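You operate a simulated robot arm through the tools that you are given. There is no shell and no other tool. Be economical: measure what you need, move in short steps, check, and stop when the job is done.

You are at the controls of a simulated robot arm. One attempt, no reset.

Task
Stand the tube and block of the card's shade on the light box and switch it on.
Fine: its knob on DAY. Set down upright: what you pick out.

Only the result counts: the job must be done as asked and must still hold three seconds after the hand-in. Knocking over, shifting, dropping, spilling or breaking anything else fails it.

Robot
A 7-joint arm with a two-finger parallel gripper, fixed in place. Base frame: the origin is at the foot of the arm, x ahead of it, y to its left, z up; the work surface is at about z = 0. Lengths are in mm, angles in rad, forces in N, time in s.
With the tool pointing down near the work surface it reaches from about 220 to 580 mm from the base axis. Its first joint turns from -1.152 to 1.152 rad. Payload 2.5 kg.
Tool frame: the origin (TCP) lies between the finger pads and is the grasp point; the fingertips stand 23 mm ahead of it; z points along the fingers, y is the line along which they close. Largest opening 94 mm; finger width 38, thickness 10; the body of the gripper, 54 by 96 mm, starts 39 mm behind the TCP.
Orientation is told as [roll, pitch, yaw] about the base's x, y, z axes, in that order, counted from this pose: with the fingers straight down and closing along the base's y, the tool's x points along the base's -x, its y along +y and its z along -z.

Tools
- The arm moves only by the tool step_arm. Its argument "rows" is a list of rows, each a list of 7 numbers: the shift along the base's x, y, z in mm, then the turn, a rotation vector about the base's x, y, z in rad, then the finger opening in mm, from 0 to 94. In form: [[x, y, z, rx, ry, rz, grip], ...]. A call has 1 to 20 rows; each row is the pose to reach, as a shift and turn from the pose commanded when the call began. Rows are played at 5 a second. More than 50 mm and 0.15 rad between two rows, or a gripper value outside its range, and nothing of the call is played. A pose out of reach is approached as far as the arm can. The call stops where the force on the tool passes 40 N (or 10 N more than at its start, if that is more) or the arm is blocked; 0.2 s more then pass. The fingers move at their own pace (about 108 mm/s each) and stop on an object; they squeeze with about 43 N. The grip force told is the motor's: it shows also when the fingers shut on nothing. Time passes only in rows, and 0.2 s behind the last, so rows that repeat a pose let the fingers close. The reply holds the time, the measured pose of the TCP, the force on the tool along the base axes, the opening and the grip force, in the units named above and with some noise, with the torque about the TCP (base axes, N m) and any sound that the robot's microphone picked up.
- Cameras (640 x 400 px; columns grow to the right, rows downward): "scene" is fixed at [81.3, -393.2, 543.9]; the picture's right is [0.99, -0.13, 0.00], its down [-0.08, -0.56, -0.82] and it looks along [0.11, 0.82, -0.57] (base axes); focal length 351 px, centre (320, 200). "wrist" rides on the gripper at [86, 16, -74] in the tool frame; the picture's right is [-0.18, 0.98, 0.00], its down [-0.58, -0.11, -0.81] and it looks along [-0.79, -0.15, 0.59] (tool axes); focal length 243 px, centre (320, 200).
- get_image(camera): a new picture of that camera. It takes no simulated time.
- probe_pixels(camera, pixels): for up to 12 pixels [column, row] of the newest picture of that camera ("zoom" is the newest enlarged one), the place [x, y, z] in the base frame of the surface seen there, good to about 2 mm. It takes no simulated time.
- close_up(camera, box): a new picture of the part [left, top, right, bottom] of that camera's present view, enlarged. It takes no simulated time.
- hand_in(): hands the job in; it is judged then, once.

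Go step by step. Measure first, check grasps and placings, and put right what went wrong. The budget is 80 turns and 46 pictures, counting those below and the enlarged ones. Unless the task says otherwise, let go and move clear before handing in, and close with one line.

The tools are called after "Emit:" as name(argument=value, ...) on one line, values as JSON. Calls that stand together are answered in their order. step_arm: Moves the arm, as the interface text tells. Its arguments: {"type":"object","properties":{"rows":{"type":"array","items":{"type":"array","items":{"type":"number"}}}},"required":["rows"]} The other tools are called the same way: get_image (camera) takes a picture; probe_pixels (camera, pixels) gives the place of the surface under pixels of a picture; close_up (camera, box) takes an enlarged picture of a part of a camera's view; hand_in () hands the job in.

At the start:

```text
clock: 0.0
tcp_pos: [328.2, 204.4, 310.1]
orientation: [0.0, 0.002, -0.002]
force: [0.0, -0.3, -1.3]
torque: [-0.01, -0.02, -0.01]
width: 93.9
grip_force: 0.0
```

scene: 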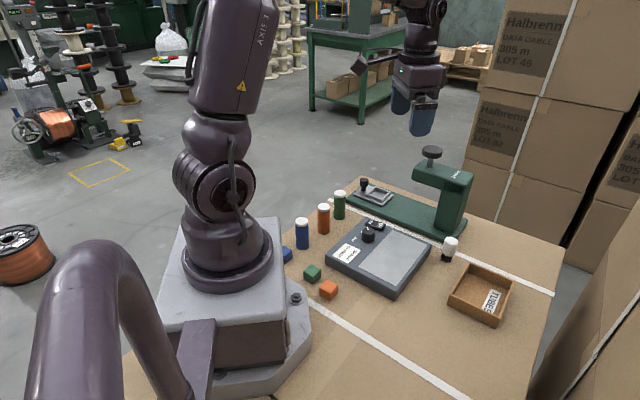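
wrist: 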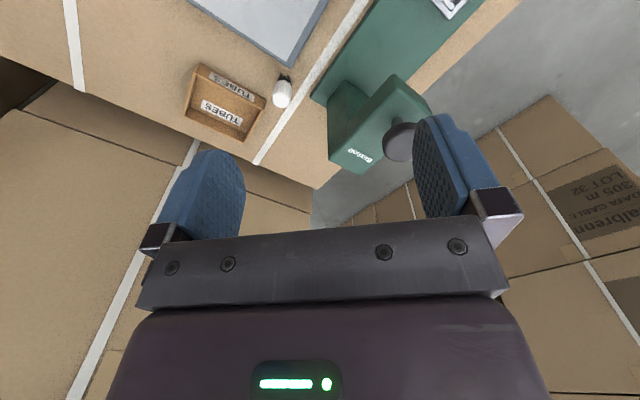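

The scene shows tubes (blue, orange, green) around (302-340, 200-235), blocks near (285-328, 255-290), and the light box at (380,258) with a knob; a card may lie near (375,193). I'll take close-ups.

Emit:
close_up(camera="scene", box=[270, 170, 430, 300])

Emit:
close_up(camera="scene", box=[325, 205, 405, 265])

Emit:
close_up(camera="scene", box=[340, 140, 540, 330])

```text
3.08 times, centred on (350, 235) of scene
```

zoom: 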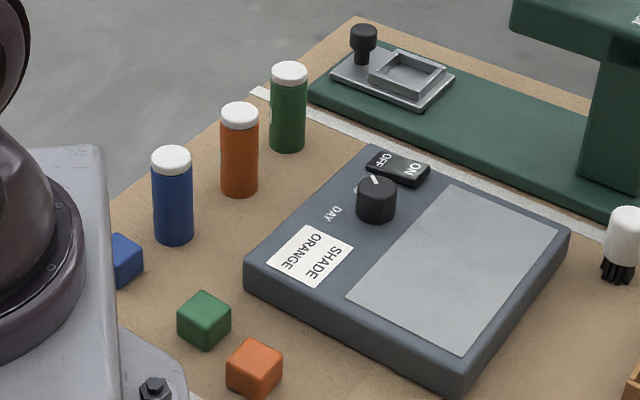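

```text
6.67 times, centred on (365, 235) of scene
```

zoom: 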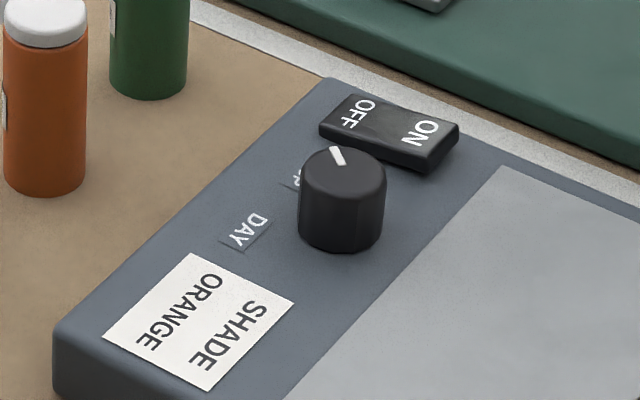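

```text
2.11 times, centred on (440, 235) of scene
```

zoom: 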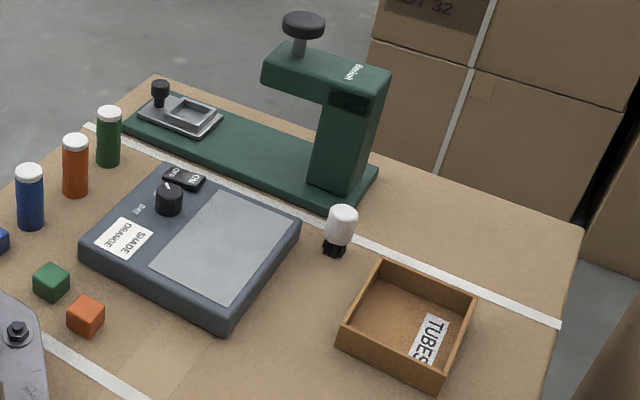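

The card reads SHADE ORANGE, so I need the orange tube at zoom (75,165) and the orange block at (85,316). Next I'll probe these and the box layout.

Emit:
probe_pixels(camera="zoom", pixels=[[75, 140], [74, 170], [30, 170], [109, 112], [85, 306], [51, 272], [168, 188], [193, 176], [173, 172], [218, 195], [150, 255], [296, 235]])

Emit:
probe_pixels(camera="zoom", pixels=[[210, 303], [139, 208], [130, 240], [165, 172], [85, 240], [225, 245], [340, 210], [160, 90], [300, 25], [330, 60], [72, 312], [101, 310]])

Emit:
close_up(camera="scene", box=[345, 210, 395, 250])

```text
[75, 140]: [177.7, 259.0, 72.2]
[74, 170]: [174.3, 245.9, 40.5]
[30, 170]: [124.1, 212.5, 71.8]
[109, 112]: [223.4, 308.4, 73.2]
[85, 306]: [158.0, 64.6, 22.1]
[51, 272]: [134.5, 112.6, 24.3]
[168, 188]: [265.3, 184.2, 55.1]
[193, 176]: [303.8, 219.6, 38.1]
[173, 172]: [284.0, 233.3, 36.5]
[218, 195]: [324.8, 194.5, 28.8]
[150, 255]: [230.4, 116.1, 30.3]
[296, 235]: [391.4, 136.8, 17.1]
```

```text
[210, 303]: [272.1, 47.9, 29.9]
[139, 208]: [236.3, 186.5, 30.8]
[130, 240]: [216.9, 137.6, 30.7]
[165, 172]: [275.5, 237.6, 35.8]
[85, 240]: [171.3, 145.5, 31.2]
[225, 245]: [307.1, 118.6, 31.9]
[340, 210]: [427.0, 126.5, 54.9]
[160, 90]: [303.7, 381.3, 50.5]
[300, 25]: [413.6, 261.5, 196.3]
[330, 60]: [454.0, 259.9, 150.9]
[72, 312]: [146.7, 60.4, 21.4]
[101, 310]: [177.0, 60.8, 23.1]
```

```text
10.00 times, centred on (370, 230) of scene
```

zoom: 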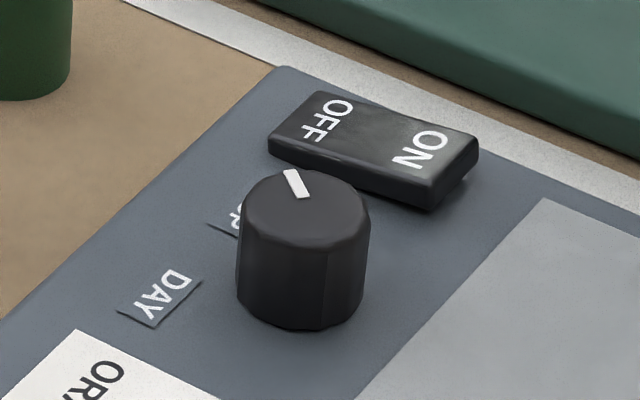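

The knob mark runs from zoom (290,172) to (303,197), and DAY is at (160,298) with a second label hidden behind the knob. I'll probe the knob, rocker and labels finely.

Emit:
probe_pixels(camera="zoom", pixels=[[290, 174], [302, 195], [248, 208], [362, 203], [308, 243], [310, 174], [160, 298], [225, 217], [285, 110], [450, 170], [375, 150], [325, 105]])

Emit:
probe_pixels(camera="zoom", pixels=[[300, 320], [242, 290], [360, 300], [305, 280], [328, 97], [475, 140], [430, 185], [275, 138], [185, 280], [125, 310], [540, 205], [400, 300]])

Emit:
close_up(camera="scene", box=[270, 180, 350, 310])

```text
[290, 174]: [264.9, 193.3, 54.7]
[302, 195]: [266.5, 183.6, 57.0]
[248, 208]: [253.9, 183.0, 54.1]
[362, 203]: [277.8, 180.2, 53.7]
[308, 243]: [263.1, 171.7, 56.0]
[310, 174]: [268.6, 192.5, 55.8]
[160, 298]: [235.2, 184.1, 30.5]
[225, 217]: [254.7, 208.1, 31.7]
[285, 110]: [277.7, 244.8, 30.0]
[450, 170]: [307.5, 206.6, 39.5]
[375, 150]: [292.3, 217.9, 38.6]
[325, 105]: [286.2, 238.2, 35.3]
```

```text
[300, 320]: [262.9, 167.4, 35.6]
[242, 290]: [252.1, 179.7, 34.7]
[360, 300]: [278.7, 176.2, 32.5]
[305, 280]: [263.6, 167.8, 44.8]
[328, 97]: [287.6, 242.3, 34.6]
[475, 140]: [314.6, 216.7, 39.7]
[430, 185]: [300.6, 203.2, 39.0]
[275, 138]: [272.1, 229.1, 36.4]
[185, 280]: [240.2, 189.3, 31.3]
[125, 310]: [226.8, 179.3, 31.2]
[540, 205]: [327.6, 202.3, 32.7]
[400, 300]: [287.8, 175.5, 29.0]
```

```text
3.08 times, centred on (310, 245) of scene
```

zoom: 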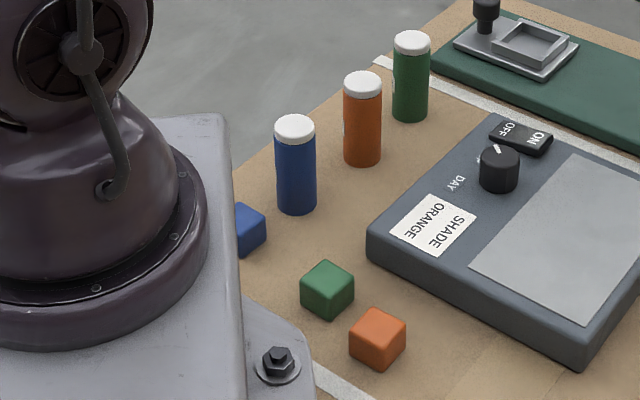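

The orange block at zoom (377,338) has four top corners I can probe, along with the green block and the tube edges.

Emit:
probe_pixels(camera="zoom", pixels=[[376, 311], [403, 322], [382, 342], [352, 335], [378, 326], [383, 368], [405, 348], [351, 358], [326, 263], [352, 277], [330, 294], [302, 285]])

Emit:
probe_pixels(camera="zoom", pixels=[[348, 80], [379, 80], [362, 92], [362, 160], [347, 120], [377, 120], [362, 73], [280, 330], [245, 340], [225, 130], [300, 345], [310, 365]])

Emit:
close_up(camera="scene", box=[320, 210, 440, 300])

```text
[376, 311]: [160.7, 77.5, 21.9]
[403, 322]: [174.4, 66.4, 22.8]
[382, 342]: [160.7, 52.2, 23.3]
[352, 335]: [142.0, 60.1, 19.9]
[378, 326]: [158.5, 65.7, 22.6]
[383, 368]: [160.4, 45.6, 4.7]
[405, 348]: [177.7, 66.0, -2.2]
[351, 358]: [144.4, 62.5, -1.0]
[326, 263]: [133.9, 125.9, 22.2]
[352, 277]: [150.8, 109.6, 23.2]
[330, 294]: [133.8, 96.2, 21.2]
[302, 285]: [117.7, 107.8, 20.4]
```

```text
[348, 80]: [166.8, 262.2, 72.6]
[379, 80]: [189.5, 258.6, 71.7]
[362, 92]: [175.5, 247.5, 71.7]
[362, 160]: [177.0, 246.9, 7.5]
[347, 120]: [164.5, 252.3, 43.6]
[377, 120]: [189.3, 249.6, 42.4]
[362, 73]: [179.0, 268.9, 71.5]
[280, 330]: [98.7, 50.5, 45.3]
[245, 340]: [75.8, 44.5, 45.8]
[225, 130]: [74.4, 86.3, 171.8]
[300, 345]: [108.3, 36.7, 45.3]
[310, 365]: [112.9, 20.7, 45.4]
```

```text
4.44 times, centred on (380, 255) of scene
```

zoom: 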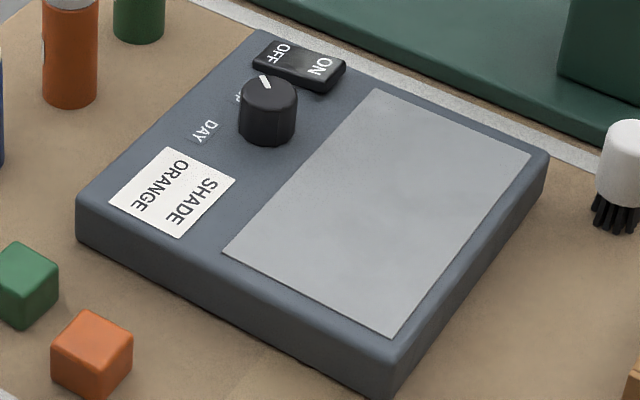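

The knob centre is about (266,180.5), top z 56. Its mark points at about 100°, and DAY lies at about 172°. I'll go above the knob with narrowed fingers and probe the panel corners.

Emit:
probe_pixels(camera="zoom", pixels=[[377, 92], [527, 156], [393, 333], [226, 252], [375, 210], [82, 205], [395, 365], [545, 155], [262, 33], [208, 130], [265, 82], [330, 160]])

Emit:
step_arm(rows=[[-20, -8, -40, 0, 0, 0, 60], [-40, -16, -80, 0, 0, 0, 40], [-62, -24, -120, 0, 0, 0, 40], [-62, -24, -160, 0, 0, 0, 40], [-62, -24, -195, 0, 0, 0, 40], [-62, -24, -225, 0, 0, 0, 40], [-62, -24, -225, 0, 0, 0, 40]])

Emit:
get_image(camera="wrist")

Emit:
close_up(camera="scene", box=[320, 180, 440, 270])

```text
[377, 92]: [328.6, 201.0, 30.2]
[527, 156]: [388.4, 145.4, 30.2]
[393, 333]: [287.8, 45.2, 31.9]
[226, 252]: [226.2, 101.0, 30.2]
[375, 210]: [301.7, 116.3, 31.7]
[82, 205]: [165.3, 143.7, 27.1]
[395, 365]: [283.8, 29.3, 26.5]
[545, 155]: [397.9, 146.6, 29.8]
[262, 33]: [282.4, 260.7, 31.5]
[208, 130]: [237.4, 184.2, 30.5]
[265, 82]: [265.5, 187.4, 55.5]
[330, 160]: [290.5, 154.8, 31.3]
```

```text
clock: 1.6
tcp_pos: [268.8, 181.1, 86.9]
orientation: [-0.001, 0.001, 0.001]
force: [-0.2, -0.6, 0.2]
torque: [0.03, -0.03, -0.01]
width: 39.7
grip_force: 0.1
```

```text
37 pictures are left
```

wrist: 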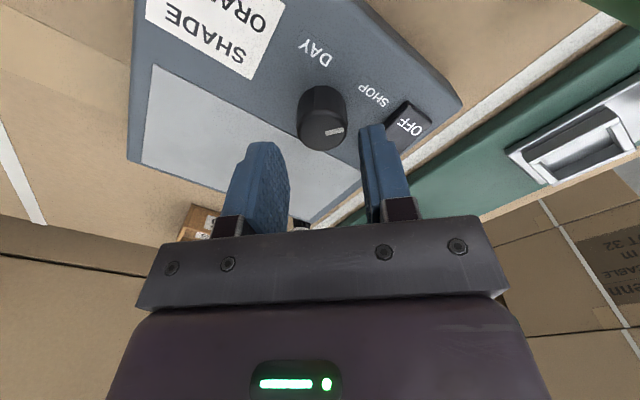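

```text
4.44 times, centred on (380, 225) of scene
```

zoom: 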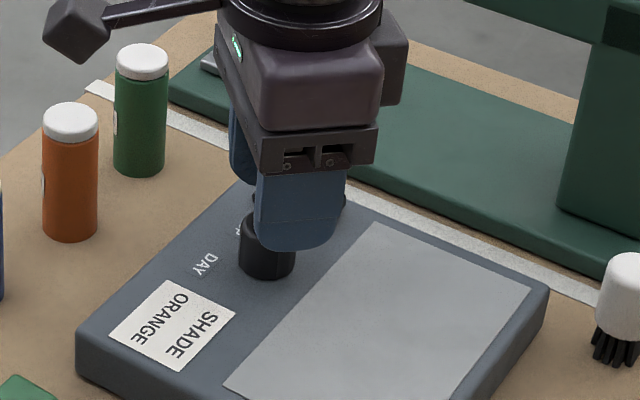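

The wrist view shows DAY at (316,53), SHOP at (373,95), and the knob top at (323,131) with its mark at (334,131). I'll probe these for angles.

Emit:
probe_pixels(camera="wrist", pixels=[[316, 53], [373, 95], [303, 134], [343, 133], [323, 117], [323, 147], [328, 133], [342, 129], [325, 40], [312, 68], [361, 89], [386, 102]])

```text
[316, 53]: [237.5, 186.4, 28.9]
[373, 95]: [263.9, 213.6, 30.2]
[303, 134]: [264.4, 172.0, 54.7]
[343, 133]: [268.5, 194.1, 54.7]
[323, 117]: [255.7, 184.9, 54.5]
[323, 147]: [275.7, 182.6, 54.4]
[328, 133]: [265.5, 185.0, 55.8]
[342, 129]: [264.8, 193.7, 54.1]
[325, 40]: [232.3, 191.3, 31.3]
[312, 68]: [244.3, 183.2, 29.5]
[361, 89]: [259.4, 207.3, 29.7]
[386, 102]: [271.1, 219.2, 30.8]
```

Knob centre is about (266,182.5), the mark is at about 95° and DAY at about 174°, so I need roughly +1.39 rad. Now I'll descend onto the knob and grip.

Emit:
step_arm(rows=[[-1.5, 1.5, -10, 0, 0, 0, 40], [-1.5, 1.5, -20, 0, 0, 0, 40], [-1.5, 1.5, -29, 0, 0, 0, 40], [-1.5, 1.5, -29, 0, 0, 0, 40]])

Emit:
step_arm(rows=[[0, 0, 0, 0, 0, 0, 26], [0, 0, 0, 0, 0, 0, 22], [0, 0, 0, 0, 0, 0, 20], [0, 0, 0, 0, 0, 0, 20]])

```text
clock: 2.6
tcp_pos: [267.1, 182.6, 56.9]
orientation: [0.001, 0.0, -0.001]
force: [-0.5, 1.0, 0.6]
torque: [0.03, 0.01, -0.01]
width: 40.0
grip_force: 0.1
```

```text
clock: 3.6
tcp_pos: [267.5, 181.7, 56.4]
orientation: [-0.001, 0.0, 0.0]
force: [2.9, 3.5, -8.1]
torque: [0.1, -0.07, -0.02]
width: 27.0
grip_force: 44.9
```

The knob is gripped at 27 mm. I'll turn it by +1.39 rad.

Emit:
step_arm(rows=[[0, 0, 0, 0, 0, 0.14, 20], [0, 0, 0, 0, 0, 0.28, 20], [0, 0, 0, 0, 0, 0.42, 20], [0, 0, 0, 0, 0, 0.56, 20], [0, 0, 0, 0, 0, 0.7, 20], [0, 0, 0, 0, 0, 0.84, 20], [0, 0, 0, 0, 0, 0.98, 20], [0, 0, 0, 0, 0, 1.12, 20], [0, 0, 0, 0, 0, 1.26, 20], [0, 0, 0, 0, 0, 1.39, 20], [0, 0, 0, 0, 0, 1.39, 20]])

```text
clock: 6.0
tcp_pos: [267.3, 183.8, 55.6]
orientation: [0.0, -0.006, 1.394]
force: [3.6, 19.9, -3.9]
torque: [0.75, -0.09, -0.4]
width: 27.2
grip_force: 45.3
```

The turn reached 1.394 rad with some side load. I'll release, rise and look.

Emit:
step_arm(rows=[[0, 0, 0, 0, 0, 0, 40], [0, 0, 0, 0, 0, 0, 40], [0, 0, 15, 0, 0, 0, 40], [0, 0, 40, 0, 0, 0, 40], [0, 0, 80, 0, 0, -0.12, 40], [0, 0, 100, 0, 0, -0.24, 40]])

Emit:
close_up(camera="scene", box=[340, 200, 410, 250])

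```text
clock: 7.4
tcp_pos: [266.1, 182.3, 157.1]
orientation: [-0.002, 0.001, 1.148]
force: [-0.8, 0.4, 0.1]
torque: [0.01, -0.01, 0.01]
width: 40.1
grip_force: 0.1
```

```text
8.00 times, centred on (375, 225) of scene
```

zoom: 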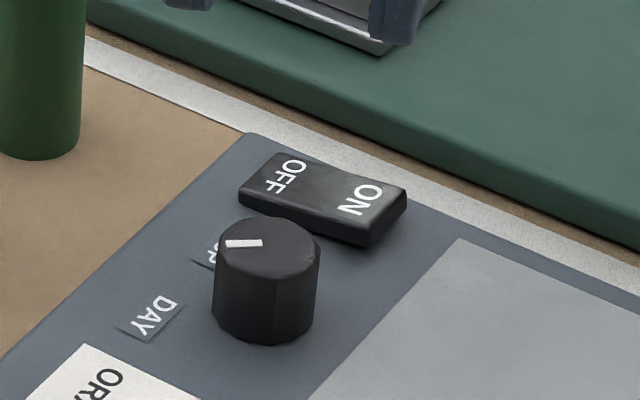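

Emit:
probe_pixels(camera="zoom", pixels=[[228, 244], [262, 243], [245, 243], [269, 272], [268, 222], [220, 252], [316, 247], [152, 316], [363, 200], [285, 178], [395, 200], [320, 195]])

```text
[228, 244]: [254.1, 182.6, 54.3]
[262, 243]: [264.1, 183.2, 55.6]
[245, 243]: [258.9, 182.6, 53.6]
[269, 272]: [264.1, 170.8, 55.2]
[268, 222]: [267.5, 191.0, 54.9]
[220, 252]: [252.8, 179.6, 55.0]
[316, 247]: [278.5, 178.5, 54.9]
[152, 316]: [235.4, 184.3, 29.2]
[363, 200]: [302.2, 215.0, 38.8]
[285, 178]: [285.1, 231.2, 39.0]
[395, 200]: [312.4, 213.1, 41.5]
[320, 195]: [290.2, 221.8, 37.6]
```

The mark now points to about 175°, in line with DAY. Next I'll press the ON end of the rocker, about (309,208), with closed fingers, going above it first.

Emit:
step_arm(rows=[[20, 12, 0, 0, 0, -0.12, 20], [43, 26, -20, 0, 0, -0.24, 0], [43, 26, -50, 0, 0, -0.35, 0], [43, 26, -80, 0, 0, -0.35, 0], [43, 26, -86, 0, 0, -0.35, 0], [43, 26, -86, 0, 0, -0.35, 0]])

Emit:
close_up(camera="scene", box=[340, 190, 420, 250])

```text
clock: 8.8
tcp_pos: [306.8, 209.1, 68.4]
orientation: [0.0, 0.002, 0.8]
force: [0.5, 0.1, 0.3]
torque: [0.0, 0.04, 0.01]
width: 0.0
grip_force: 42.4
```

```text
6.67 times, centred on (380, 220) of scene
```

zoom: 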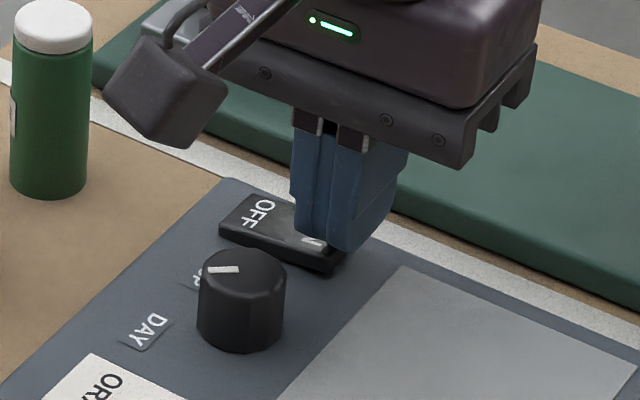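

The fingertips are above the ON end at (335,240). Pressing down in small steps.

Emit:
step_arm(rows=[[1, -1, -3, 0, 0, 0, 0], [1, -1, -5, 0, 0, 0, 0], [1, -1, -7, 0, 0, 0, 0], [1, -1, -9, 0, 0, 0, 0], [1, -1, -11, 0, 0, 0, 0], [1, -1, -12.5, 0, 0, 0, 0]])

```text
clock: 10.2
tcp_pos: [310.2, 208.6, 60.9]
orientation: [0.0, 0.0, 0.802]
force: [-9.8, -7.8, 34.8]
torque: [0.13, 0.39, 0.1]
width: 0.2
grip_force: 42.5
```

Emit:
step_arm(rows=[[0, 0, 8, 0, 0, 0, 0], [0, 0, 40, 0, 0, 0, 10], [-10, -10, 80, 0, 0, 0, 30], [-40, 10, 110, 0, 0, 0, 40]])

Emit:
close_up(camera="scene", box=[330, 200, 450, 290])

```text
clock: 11.2
tcp_pos: [270.2, 217.2, 172.6]
orientation: [0.001, 0.0, 0.8]
force: [-0.3, -0.5, -1.5]
torque: [-0.02, 0.0, 0.01]
width: 40.1
grip_force: 0.0
```

```text
4.44 times, centred on (390, 245) of scene
```

zoom: 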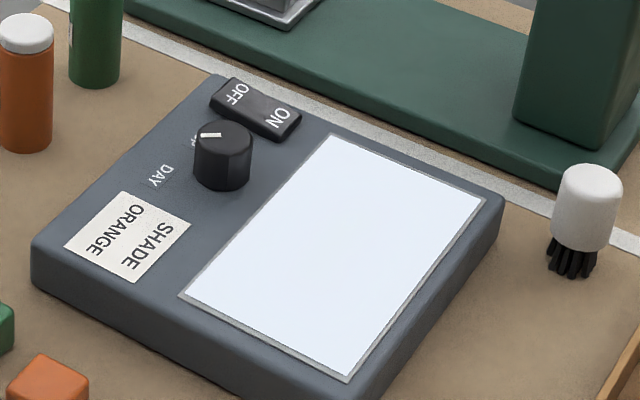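

The panel is lit and the knob is on DAY. Now I'll move above the orange tube, axis about (177.5,258.5), opening to 60.

Emit:
step_arm(rows=[[-25, 10, 0, 0, 0, 0, 50], [-50, 22, 0, 0, 0, 0, 55], [-75, 34, 0, 0, 0, 0, 55], [-92.5, 41, 0, 0, 0, 0, 55], [-92.5, 41, -40, 0, 0, 0, 55], [-92.5, 41, -60, 0, 0, 0, 55], [-92.5, 41, -60, 0, 0, 0, 55]])

Emit:
get_image(camera="wrist")

Emit:
close_up(camera="scene", box=[280, 160, 380, 260])

```text
clock: 12.8
tcp_pos: [176.4, 256.6, 109.2]
orientation: [-0.001, -0.002, 0.799]
force: [-0.7, 0.3, -0.2]
torque: [0.0, 0.01, 0.0]
width: 55.0
grip_force: 0.0
```

```text
32 pictures are left
```

wrist: 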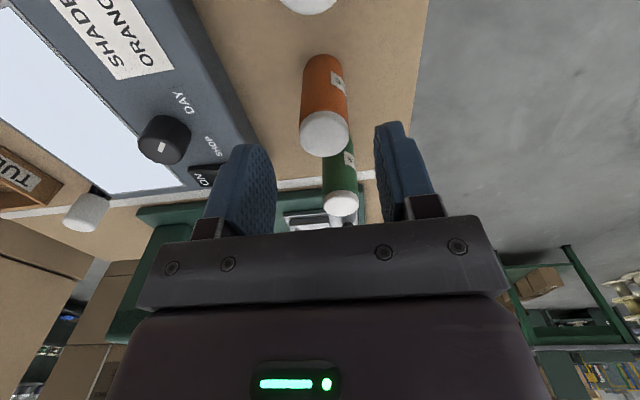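

```text
4.00 times, centred on (330, 210) of scene
```

zoom: 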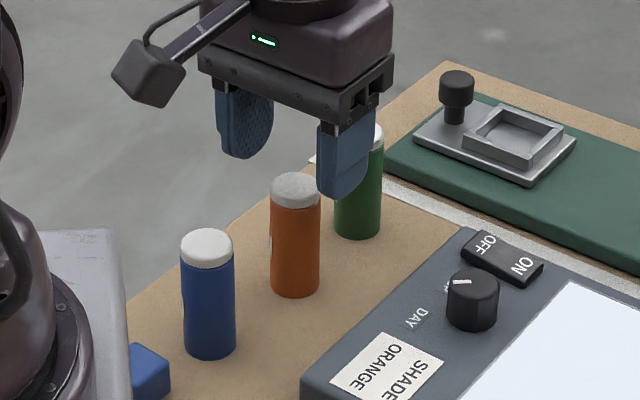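

Tube is nicely between the fingers at (324,130). Quick check of its label.

Emit:
close_up(camera="wrist", box=[290, 40, 370, 220])

Emit:
close_up(camera="wrist", box=[315, 60, 363, 100])

Emit:
probe_pixels(camera="wrist", pixels=[[301, 132], [348, 132], [324, 115], [324, 152], [324, 132]])

```text
2.22 times, centred on (330, 130) of wrist
```

zoom: 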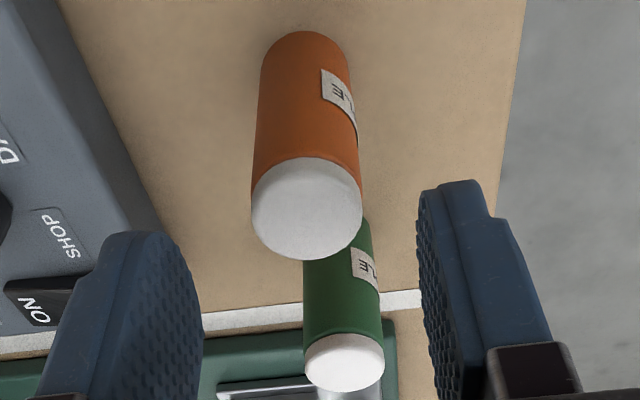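

```text
10.00 times, centred on (339, 80) of wrist
```

zoom: 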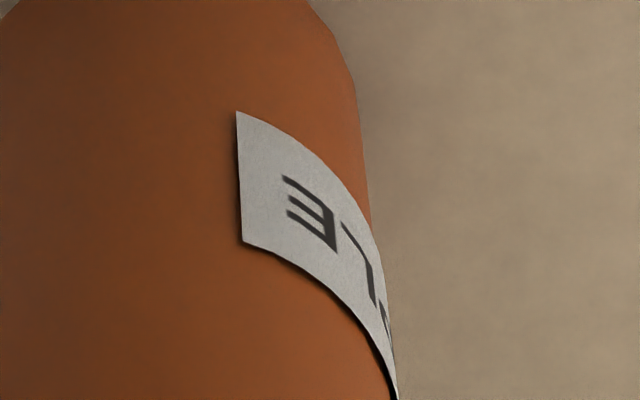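

```text
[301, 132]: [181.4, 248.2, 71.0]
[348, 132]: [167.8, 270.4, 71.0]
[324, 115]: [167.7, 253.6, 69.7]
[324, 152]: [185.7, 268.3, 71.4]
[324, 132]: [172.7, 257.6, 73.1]
```

Both labels read "...LE" (SAMPLE), so they don't tell the tubes apart. The tube axis is about (176.5,259), so I'll descend to TCP z≈48 and grip.

Emit:
step_arm(rows=[[0, 2, -20, 0, 0, 0, 55], [0, 2, -40, 0, 0, 0, 55], [0, 2, -61, 0, 0, 0, 55], [0, 2, -61, 0, 0, 0, 55], [0, 2, -61, 0, 0, 0, 35], [0, 2, -61, 0, 0, 0, 20], [0, 2, -61, 0, 0, 0, 18], [0, 2, -61, 0, 0, 0, 18]])

```text
clock: 14.6
tcp_pos: [178.4, 259.5, 47.7]
orientation: [0.001, 0.0, 0.8]
force: [0.7, 0.0, -0.2]
torque: [0.02, -0.03, 0.01]
width: 28.9
grip_force: 43.0
```

The tube is held at 28.9 mm. I'll lift it about 90 mm and check.

Emit:
step_arm(rows=[[0, 0, 10, 0, 0, 0, 18], [0, 0, 30, 0, 0, 0, 18], [0, 0, 60, 0, 0, 0, 18], [0, 0, 95, 0, 0, 0, 18], [30, -20, 100, 0, 0, 0, 18], [60, -40, 100, 0, 0, 0, 18], [90, -60, 100, 0, 0, 0, 18], [120, -80, 100, 0, 0, 0, 18], [147, -99.5, 100, 0, 0, 0, 18], [147, -99.5, 75, 0, 0, 0, 18], [147, -99.5, 50, 0, 0, 0, 18], [147, -99.5, 40, 0, 0, 0, 18], [147, -99.5, 40, 0, 0, 0, 18]])

Emit:
close_up(camera="scene", box=[320, 160, 480, 310])

```text
clock: 17.4
tcp_pos: [324.3, 157.2, 86.9]
orientation: [0.0, 0.001, 0.799]
force: [1.0, 0.1, -0.1]
torque: [0.02, -0.03, -0.02]
width: 28.7
grip_force: 43.2
```

```text
2.67 times, centred on (400, 235) of scene
```

zoom: 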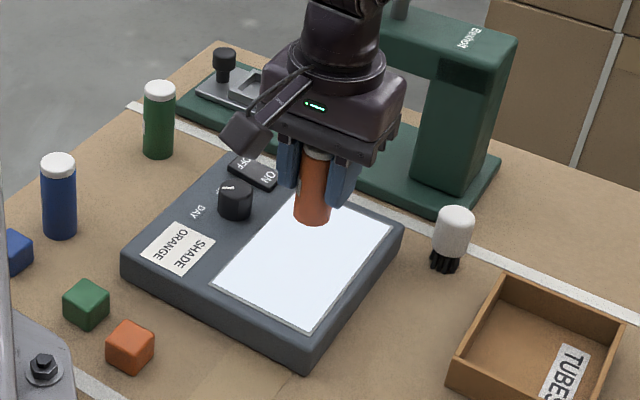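

The tube hangs upright above the panel at (312,210). I'll lower it in small steps and watch the force.

Emit:
step_arm(rows=[[0, 0, -3, 0, 0, 0, 18], [0, 0, -5, 0, 0, 0, 18], [0, 0, -6.5, 0, 0, 0, 18], [0, 0, -7.5, 0, 0, 0, 18]])

```text
clock: 18.4
tcp_pos: [322.9, 160.8, 81.0]
orientation: [0.0, 0.001, 0.8]
force: [-0.3, 0.6, -0.3]
torque: [0.0, 0.01, 0.0]
width: 29.0
grip_force: 43.3
```

Emit:
step_arm(rows=[[0, 0, -1, 0, 0, 0, 18], [0, 0, -1.5, 0, 0, 0, 18], [0, 0, -1.5, 0, 0, 0, 18]])

```text
clock: 19.2
tcp_pos: [323.9, 161.2, 77.5]
orientation: [0.002, 0.0, 0.799]
force: [-0.1, -0.1, -1.0]
torque: [0.01, 0.01, 0.0]
width: 28.9
grip_force: 42.9
```

No contact yet (z force about 0), so I'll continue slowly.

Emit:
step_arm(rows=[[0, 0, -0.7, 0, 0, 0, 18], [0, 0, -0.7, 0, 0, 0, 18]])

Emit:
close_up(camera="scene", box=[370, 210, 430, 260])

```text
clock: 19.8
tcp_pos: [324.2, 160.9, 76.5]
orientation: [0.001, 0.001, 0.801]
force: [-1.3, -0.3, 5.2]
torque: [0.04, 0.08, 0.01]
width: 28.7
grip_force: 43.3
```

```text
8.00 times, centred on (400, 235) of scene
```

zoom: 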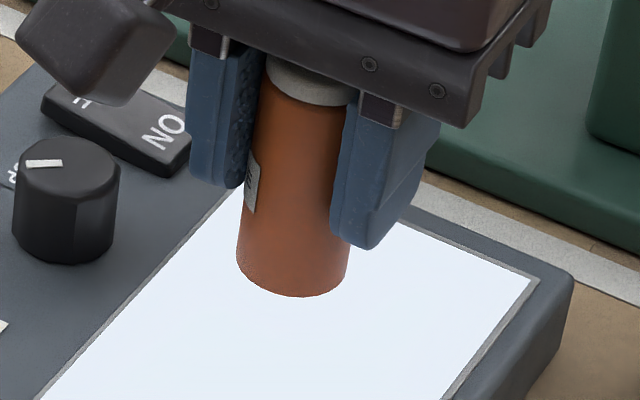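

Contact at about 5 N, so the tube is standing on the panel. I'll open and rise straight up.

Emit:
step_arm(rows=[[0, 0, 0, 0, 0, 0, 32], [0, 0, 0, 0, 0, 0, 45], [0, 0, 0, 0, 0, 0, 50], [0, 0, 15, 0, 0, 0, 50], [0, 0, 50, 0, 0, 0, 50], [0, 0, 95, 0, 0, 0, 50], [-20, -20, 110, 0, 0, 0, 45], [-55, -40, 110, 0, 0, 0, 40], [-90, -60, 110, 0, 0, 0, 40]])

Emit:
close_up(camera="scene", box=[270, 170, 430, 320])

```text
clock: 21.8
tcp_pos: [232.3, 102.1, 186.5]
orientation: [0.0, -0.001, 0.802]
force: [-0.4, -0.5, 0.4]
torque: [-0.01, -0.01, 0.0]
width: 39.9
grip_force: 0.2
```

```text
2.67 times, centred on (350, 245) of scene
```

zoom: 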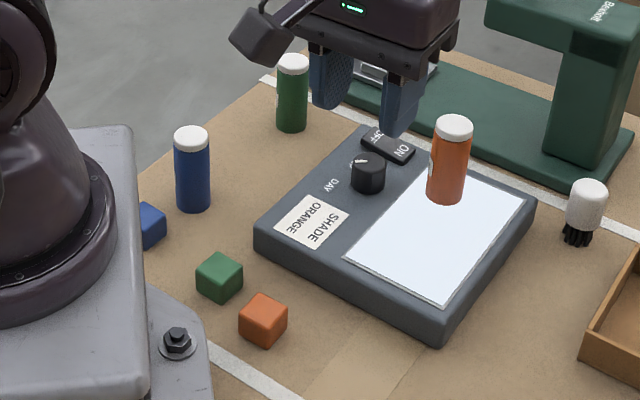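

The tube stands upright at (448,165). The block lies at only about 172 mm radius, so I'll tilt the tool 0.45 rad, fingers leaning toward the base, and test reach from above.

Emit:
step_arm(rows=[[0, 0, 0, -0.1, 0.097, 0, 40], [0, 0, 0, -0.2, 0.194, 0, 40], [-10, -6, -10, -0.3, 0.291, 0, 40], [-25, -15, -30, -0.323, 0.314, 0, 40], [-40, -22, -50, -0.323, 0.314, 0, 40], [-55, -30, -70, -0.323, 0.314, 0, 40], [-72, -38, -95, -0.323, 0.314, 0, 40], [-72, -38, -95, -0.323, 0.314, 0, 40]])

Emit:
close_up(camera="scene", box=[250, 190, 400, 320])

```text
clock: 23.6
tcp_pos: [163.0, 64.1, 94.1]
orientation: [0.0, 0.45, 0.799]
force: [0.7, -1.3, 0.6]
torque: [-0.03, 0.01, 0.02]
width: 40.0
grip_force: 0.2
```

```text
3.08 times, centred on (325, 255) of scene
```

zoom: 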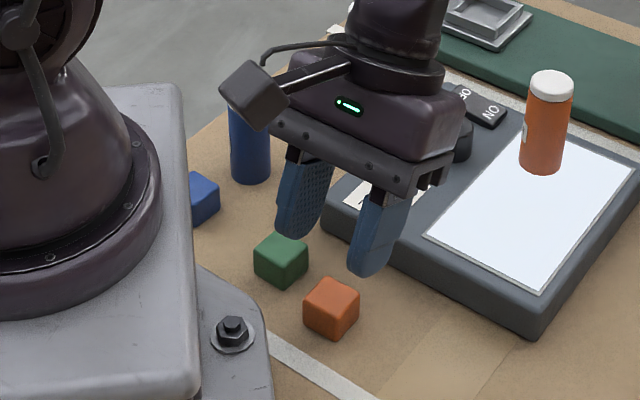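

The pose is reachable. I'll descend to about z=45 and check finger clearance to the green block.

Emit:
step_arm(rows=[[-1, 0, -15, 0, 0, 0, 40], [-1, 0, -30, 0, 0, 0, 40], [-1, 0, -38, 0, 0, 0, 40], [-1, 0, -38, 0, 0, 0, 40]])

Emit:
close_up(camera="scene", box=[280, 230, 370, 310])

Emit:
get_image(camera="wrist")

```text
clock: 24.6
tcp_pos: [161.5, 63.2, 54.2]
orientation: [0.001, 0.448, 0.797]
force: [-0.1, -0.4, -0.6]
torque: [0.02, -0.03, 0.0]
width: 40.0
grip_force: 0.1
```

```text
5.00 times, centred on (325, 270) of scene
```

zoom: 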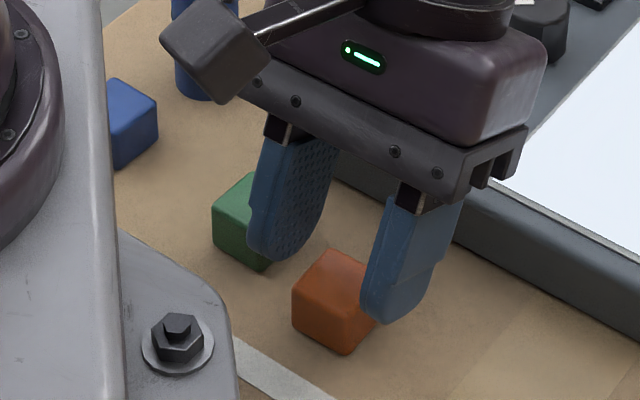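

```text
23 pictures are left
```

wrist: 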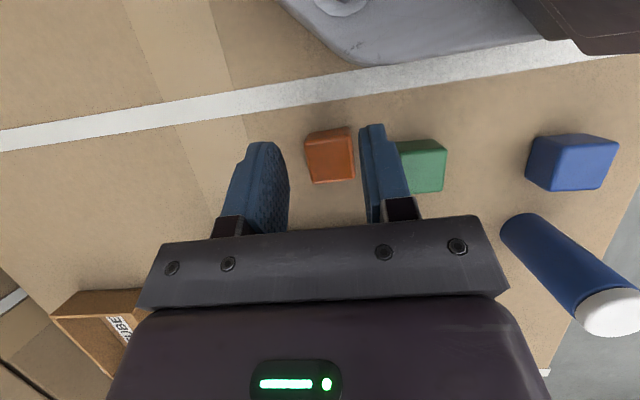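

In the wrist view the orange block (305–356,128–185) seems slightly toward the right finger. I'll probe the block and finger tips.

Emit:
probe_pixels(camera="wrist", pixels=[[307, 136], [350, 131], [315, 180], [353, 176], [331, 155], [262, 146], [375, 128], [405, 147], [438, 143], [444, 186], [412, 190], [425, 165]])

Emit:
close_up(camera="wrist", box=[230, 100, 470, 250])

```text
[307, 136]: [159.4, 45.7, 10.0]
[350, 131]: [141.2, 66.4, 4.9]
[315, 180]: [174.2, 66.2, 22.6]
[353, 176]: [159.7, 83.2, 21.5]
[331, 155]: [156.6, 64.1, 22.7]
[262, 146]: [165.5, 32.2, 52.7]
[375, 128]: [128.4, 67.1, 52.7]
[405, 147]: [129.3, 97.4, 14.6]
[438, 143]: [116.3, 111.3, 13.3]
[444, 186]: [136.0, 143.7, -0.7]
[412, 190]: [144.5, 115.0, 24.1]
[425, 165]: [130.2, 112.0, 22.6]
```

```text
2.67 times, centred on (350, 175) of wrist
```

zoom: 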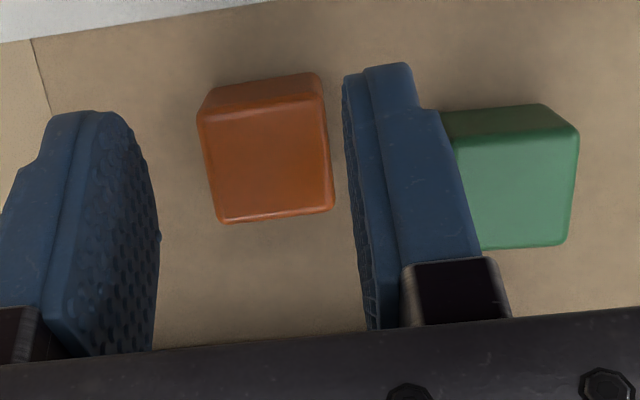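

Emit:
probe_pixels(camera="zoom", pixels=[[204, 121], [319, 100], [330, 203], [222, 216], [268, 160], [215, 170], [325, 150], [262, 112], [278, 212], [460, 155], [480, 235], [580, 140]])

```text
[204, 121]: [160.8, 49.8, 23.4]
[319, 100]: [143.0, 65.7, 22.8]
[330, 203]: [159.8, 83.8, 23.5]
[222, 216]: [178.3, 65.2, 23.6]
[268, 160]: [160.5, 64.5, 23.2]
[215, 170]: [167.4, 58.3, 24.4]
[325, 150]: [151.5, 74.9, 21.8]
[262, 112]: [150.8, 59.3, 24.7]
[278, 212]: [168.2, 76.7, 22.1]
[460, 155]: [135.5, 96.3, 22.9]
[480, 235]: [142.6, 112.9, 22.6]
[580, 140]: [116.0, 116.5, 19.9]
```

The block centre is about (160.5,66), 24 mm, top z 23. The gap to the green block is about 9 mm. I'll descend to z≈31.5 and close.

Emit:
step_arm(rows=[[0, 1.5, -8, 0, 0, 0, 40], [0, 1.5, -15, 0, 0, 0, 40], [0, 1.5, -19, 0, 0, 0, 40], [0, 1.5, -22, 0, 0, 0, 40], [0, 1.5, -22, 0, 0, 0, 40]])

Emit:
close_up(camera="scene", box=[280, 230, 370, 310])

```text
clock: 25.8
tcp_pos: [160.8, 64.2, 33.3]
orientation: [-0.001, 0.452, 0.799]
force: [-0.2, -1.3, -0.3]
torque: [0.01, 0.01, -0.02]
width: 39.9
grip_force: 0.1
```

```text
5.00 times, centred on (325, 270) of scene
```

zoom: 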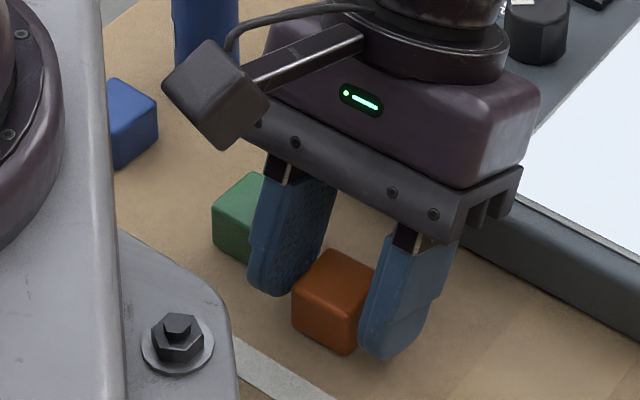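

The fingers straddle the orange block clear of the green one. I'll close, then lift slightly.

Emit:
step_arm(rows=[[0, 0, 0, 0, 0, 0, 32], [0, 0, 0, 0, 0, 0, 26], [0, 0, 0, 0, 0, 0, 22], [0, 0, 0, 0, 0, 0, 16], [0, 0, 0, 0, 0, 0, 16]])

Emit:
step_arm(rows=[[0, 0, 10, 0, 0, 0, 16], [0, 0, 30, 0, 0, 0, 16], [0, 0, 50, 0, 0, 0, 16], [0, 0, 70, 0, 0, 0, 16], [0, 0, 70, 0, 0, 0, 16]])

Emit:
close_up(camera="scene", box=[270, 200, 390, 310])

Emit:
get_image(camera="wrist")

```text
clock: 27.0
tcp_pos: [162.2, 64.7, 32.8]
orientation: [0.001, 0.45, 0.799]
force: [-0.9, -0.1, 1.1]
torque: [-0.02, -0.02, -0.02]
width: 26.8
grip_force: 43.3
```

```text
clock: 28.2
tcp_pos: [159.7, 63.8, 101.4]
orientation: [0.0, 0.451, 0.799]
force: [-0.5, 0.0, -0.8]
torque: [0.0, 0.05, 0.01]
width: 26.7
grip_force: 42.5
```

```text
3.64 times, centred on (330, 255) of scene
```

zoom: 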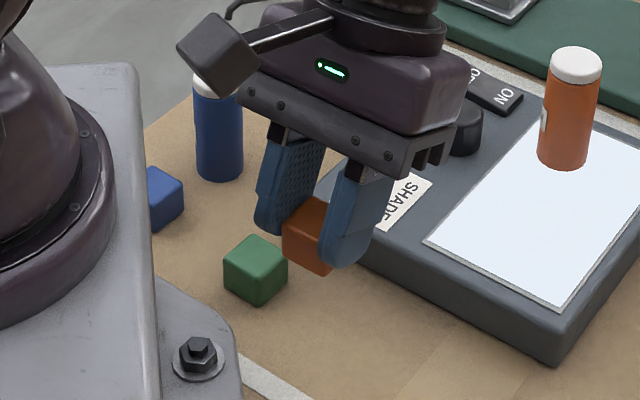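

```text
19 pictures are left
```

wrist: 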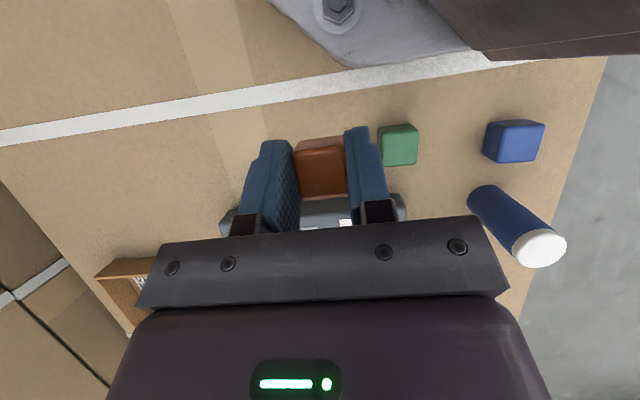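

The block is held at 26.7 mm. I'll carry it high over the panel to about (283,82), turning yaw back 0.8 so the tilted body leans along +x, clear of the tube.

Emit:
step_arm(rows=[[10, 0, 20, 0, 0, -0.1, 16], [25, 3, 40, 0, 0, -0.2, 16], [45, 6, 45, 0, 0, -0.32, 16], [65, 9, 45, 0, 0, -0.44, 16], [85, 12, 45, 0, 0, -0.56, 16], [105, 15, 45, 0, 0, -0.68, 16], [123, 17, 45, 0, 0, -0.8, 16], [123, 17, 20, 0, 0, -0.8, 16], [123, 17, -10, 0, 0, -0.8, 16], [123, 17, -10, 0, 0, -0.8, 16]])

Emit:
close_up(camera="scene", box=[320, 180, 460, 310])

```text
clock: 30.4
tcp_pos: [284.8, 81.4, 92.9]
orientation: [-0.002, 0.451, 0.0]
force: [0.5, 0.0, -0.5]
torque: [-0.01, -0.01, 0.04]
width: 26.7
grip_force: 42.4
```

```text
3.08 times, centred on (390, 245) of scene
```

zoom: 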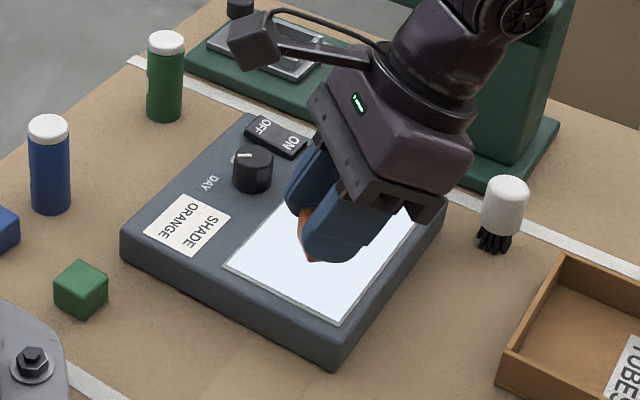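

The block is over the panel with the tube hidden behind the gripper (its gap should be about 15 mm). I'll descend most of the way, then view with the wrist camera.

Emit:
step_arm(rows=[[0, 0, -8, 0, 0, 0, 16], [0, 0, -16, 0, 0, 0, 16], [0, 0, -23, 0, 0, 0, 16], [0, 0, -23, 0, 0, 0, 16]])

Emit:
get_image(camera="wrist")

Emit:
close_up(camera="scene", box=[360, 220, 430, 280])

```text
clock: 31.4
tcp_pos: [284.9, 82.4, 69.8]
orientation: [0.001, 0.451, -0.001]
force: [0.1, -0.7, -0.6]
torque: [0.0, 0.0, -0.02]
width: 26.6
grip_force: 43.1
```

```text
17 pictures are left
```

wrist: 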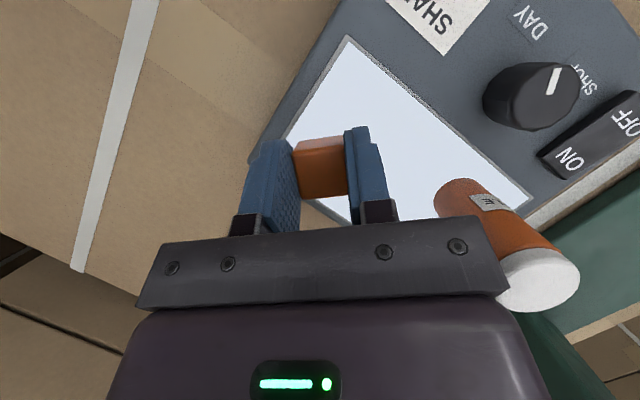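

```text
6.67 times, centred on (395, 250) of scene
```

zoom: 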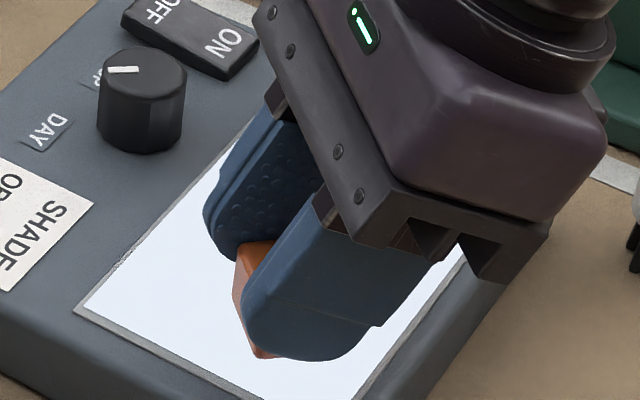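

The tube is clear of the gripper. The block's lower edge near zoom (255,350) needs a closer look to check it's level.

Emit:
close_up(camera="scene", box=[375, 245, 405, 275])

Emit:
close_up(camera="wrist", box=[260, 110, 400, 230])

```text
13.33 times, centred on (390, 260) of scene
```

zoom: 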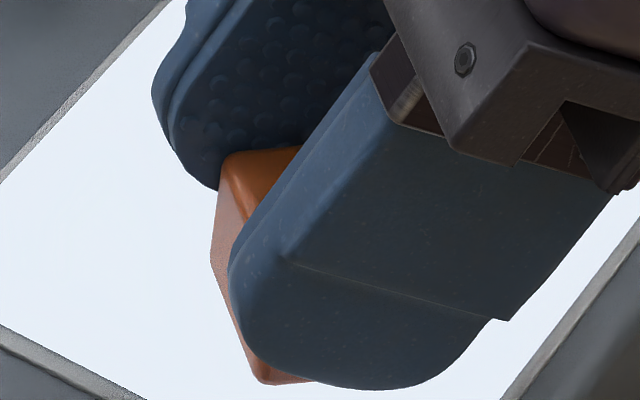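

```text
3.33 times, centred on (330, 170) of wrist
```

zoom: 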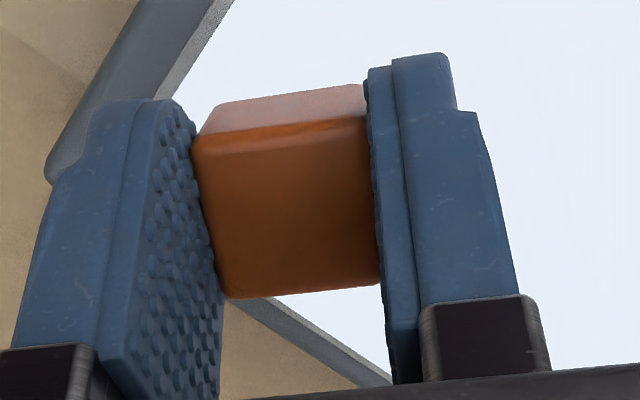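

The block is level. I'll lower it the last few millimetres.

Emit:
step_arm(rows=[[0, 0, -2, 0, 0, 0, 16], [0, 0, -3.5, 0, 0, 0, 16], [0, 0, -4.5, 0, 0, 0, 16], [0, 0, -4.5, 0, 0, 0, 16]])

```text
clock: 32.4
tcp_pos: [285.3, 81.5, 64.4]
orientation: [0.001, 0.451, -0.001]
force: [-0.2, 0.1, 0.2]
torque: [-0.01, 0.0, 0.04]
width: 26.7
grip_force: 43.5
```

Emit:
step_arm(rows=[[0, 0, -0.7, 0, 0, 0, 16], [0, 0, -1.2, 0, 0, 0, 16], [0, 0, -1.2, 0, 0, 0, 16]])

```text
clock: 33.2
tcp_pos: [286.2, 80.5, 63.9]
orientation: [-0.001, 0.45, -0.001]
force: [0.2, 0.3, -0.2]
torque: [-0.01, 0.0, -0.02]
width: 26.6
grip_force: 42.7
```

No contact yet, so I'll go down another millimetre.

Emit:
step_arm(rows=[[0, 0, -0.7, 0, 0, 0, 16], [0, 0, -0.7, 0, 0, 0, 16]])

Emit:
step_arm(rows=[[0, 0, -0.6, 0, 0, 0, 16], [0, 0, -0.6, 0, 0, 0, 16]])

```text
clock: 33.8
tcp_pos: [284.6, 80.5, 63.3]
orientation: [0.0, 0.45, 0.001]
force: [0.1, -2.1, 8.0]
torque: [0.02, 0.02, 0.0]
width: 26.8
grip_force: 43.1
```

```text
clock: 34.4
tcp_pos: [284.6, 80.3, 63.2]
orientation: [0.001, 0.447, 0.0]
force: [0.9, -3.2, 23.0]
torque: [-0.07, 0.0, 0.02]
width: 26.6
grip_force: 43.0
```

Firm contact at 23 N. I'll ease up 0.8 mm, open, and rise.

Emit:
step_arm(rows=[[0, 0, 0.8, 0, 0, 0, 16], [0, 0, 0.8, 0, 0, 0, 27], [0, 0, 0.8, 0, 0, 0, 36], [0, 0, 0.8, 0, 0, 0, 42], [0, 0, 10, 0, 0, 0, 42], [0, 0, 35, 0, 0, 0, 42], [-10, 0, 75, 0, 0, 0, 42], [-30, 0, 120, 0, 0, 0, 42], [-50, 0, 165, 0, 0, 0, 42]])

Emit:
close_up(camera="scene", box=[330, 180, 460, 300])

Emit:
get_image(camera="scene")

```text
clock: 36.4
tcp_pos: [233.8, 80.5, 227.3]
orientation: [0.0, 0.451, 0.0]
force: [0.0, 1.1, 0.3]
torque: [0.01, 0.03, -0.01]
width: 42.1
grip_force: 0.1
```

```text
3.33 times, centred on (395, 240) of scene
```

zoom: 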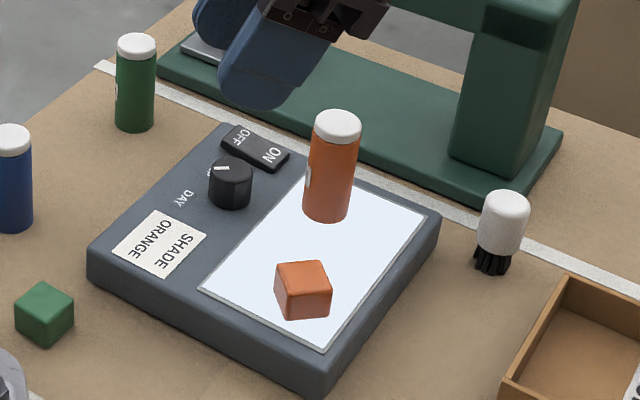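

```text
12 pictures are left
```

scene: 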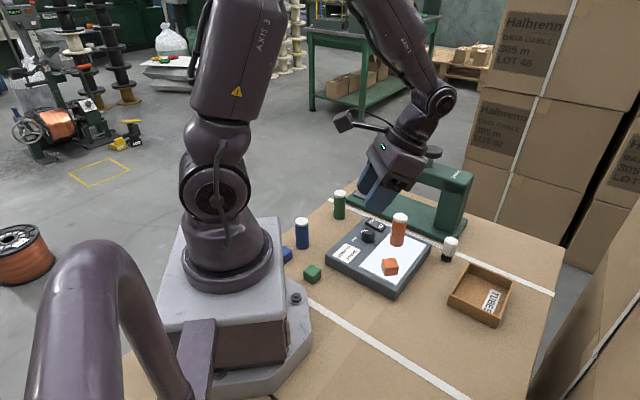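

Both objects are on the lit panel. I'll check that the block is flat and the knob mark is on DAY.

Emit:
probe_pixels(camera="zoom", pixels=[[279, 266], [322, 263], [329, 287], [286, 291], [303, 276], [337, 122], [330, 215], [316, 119], [359, 128]])

Emit:
close_up(camera="scene", box=[345, 215, 395, 250])

Emit:
close_up(camera="scene", box=[370, 250, 410, 280])

```text
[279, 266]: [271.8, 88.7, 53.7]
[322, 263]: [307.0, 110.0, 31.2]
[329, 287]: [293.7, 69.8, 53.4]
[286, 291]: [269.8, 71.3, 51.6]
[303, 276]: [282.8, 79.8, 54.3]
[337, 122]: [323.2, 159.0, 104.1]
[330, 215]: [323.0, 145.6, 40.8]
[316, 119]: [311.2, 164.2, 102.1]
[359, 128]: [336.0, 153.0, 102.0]
```

```text
11.43 times, centred on (370, 232) of scene
```

zoom: 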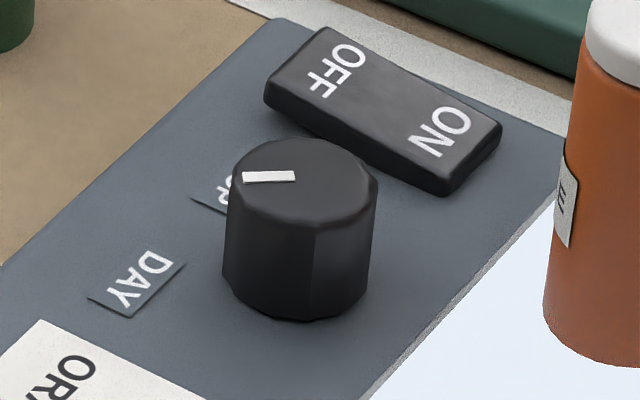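

```text
13.33 times, centred on (390, 265) of scene
```

zoom: 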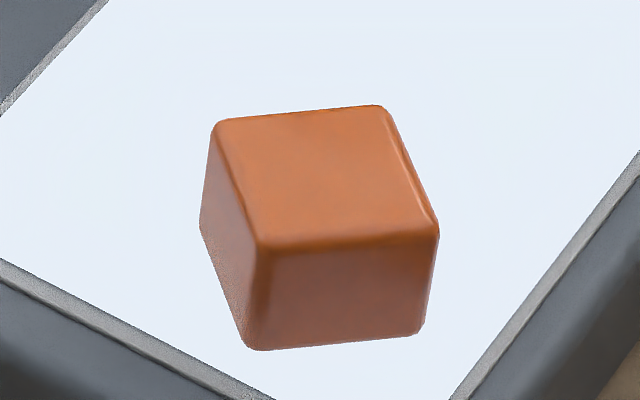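

The block is flat (its top corners are all z≈53–54). For a better reading of the knob angle, I'll take a wrist picture from here.

Emit:
get_image(camera="wrist")

```text
9 pictures are left
```

wrist: 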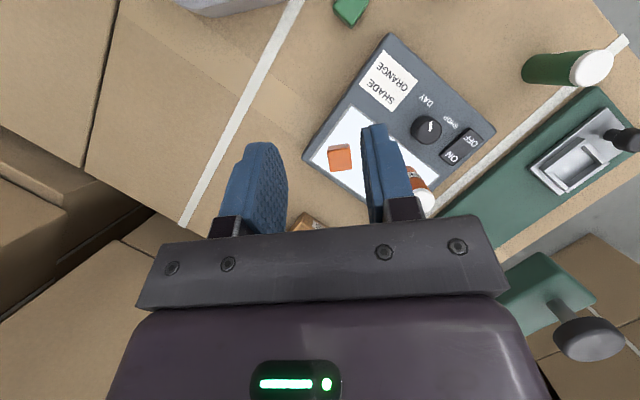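

Emit:
close_up(camera="wrist", box=[400, 85, 460, 145])

```text
6.67 times, centred on (430, 115) of wrist
```

zoom: 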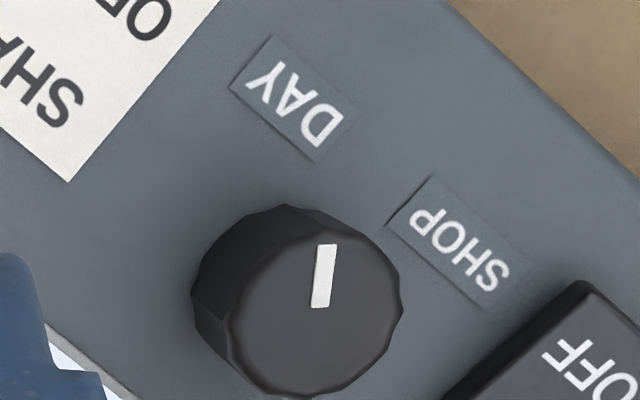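

From nearly overhead the mark (318,307)→(328,245) points within about 3° of the DAY label (295,97). The box is lit, the tube and block stand flat, and the gripper is clear, so I'm handing in.

Emit:
hand_in()

```text
The job is handed in.
```

The orange tube and orange block are standing upright on the light box, which is switched on with its knob on DAY. The gripper was clear of everything at hand-in.
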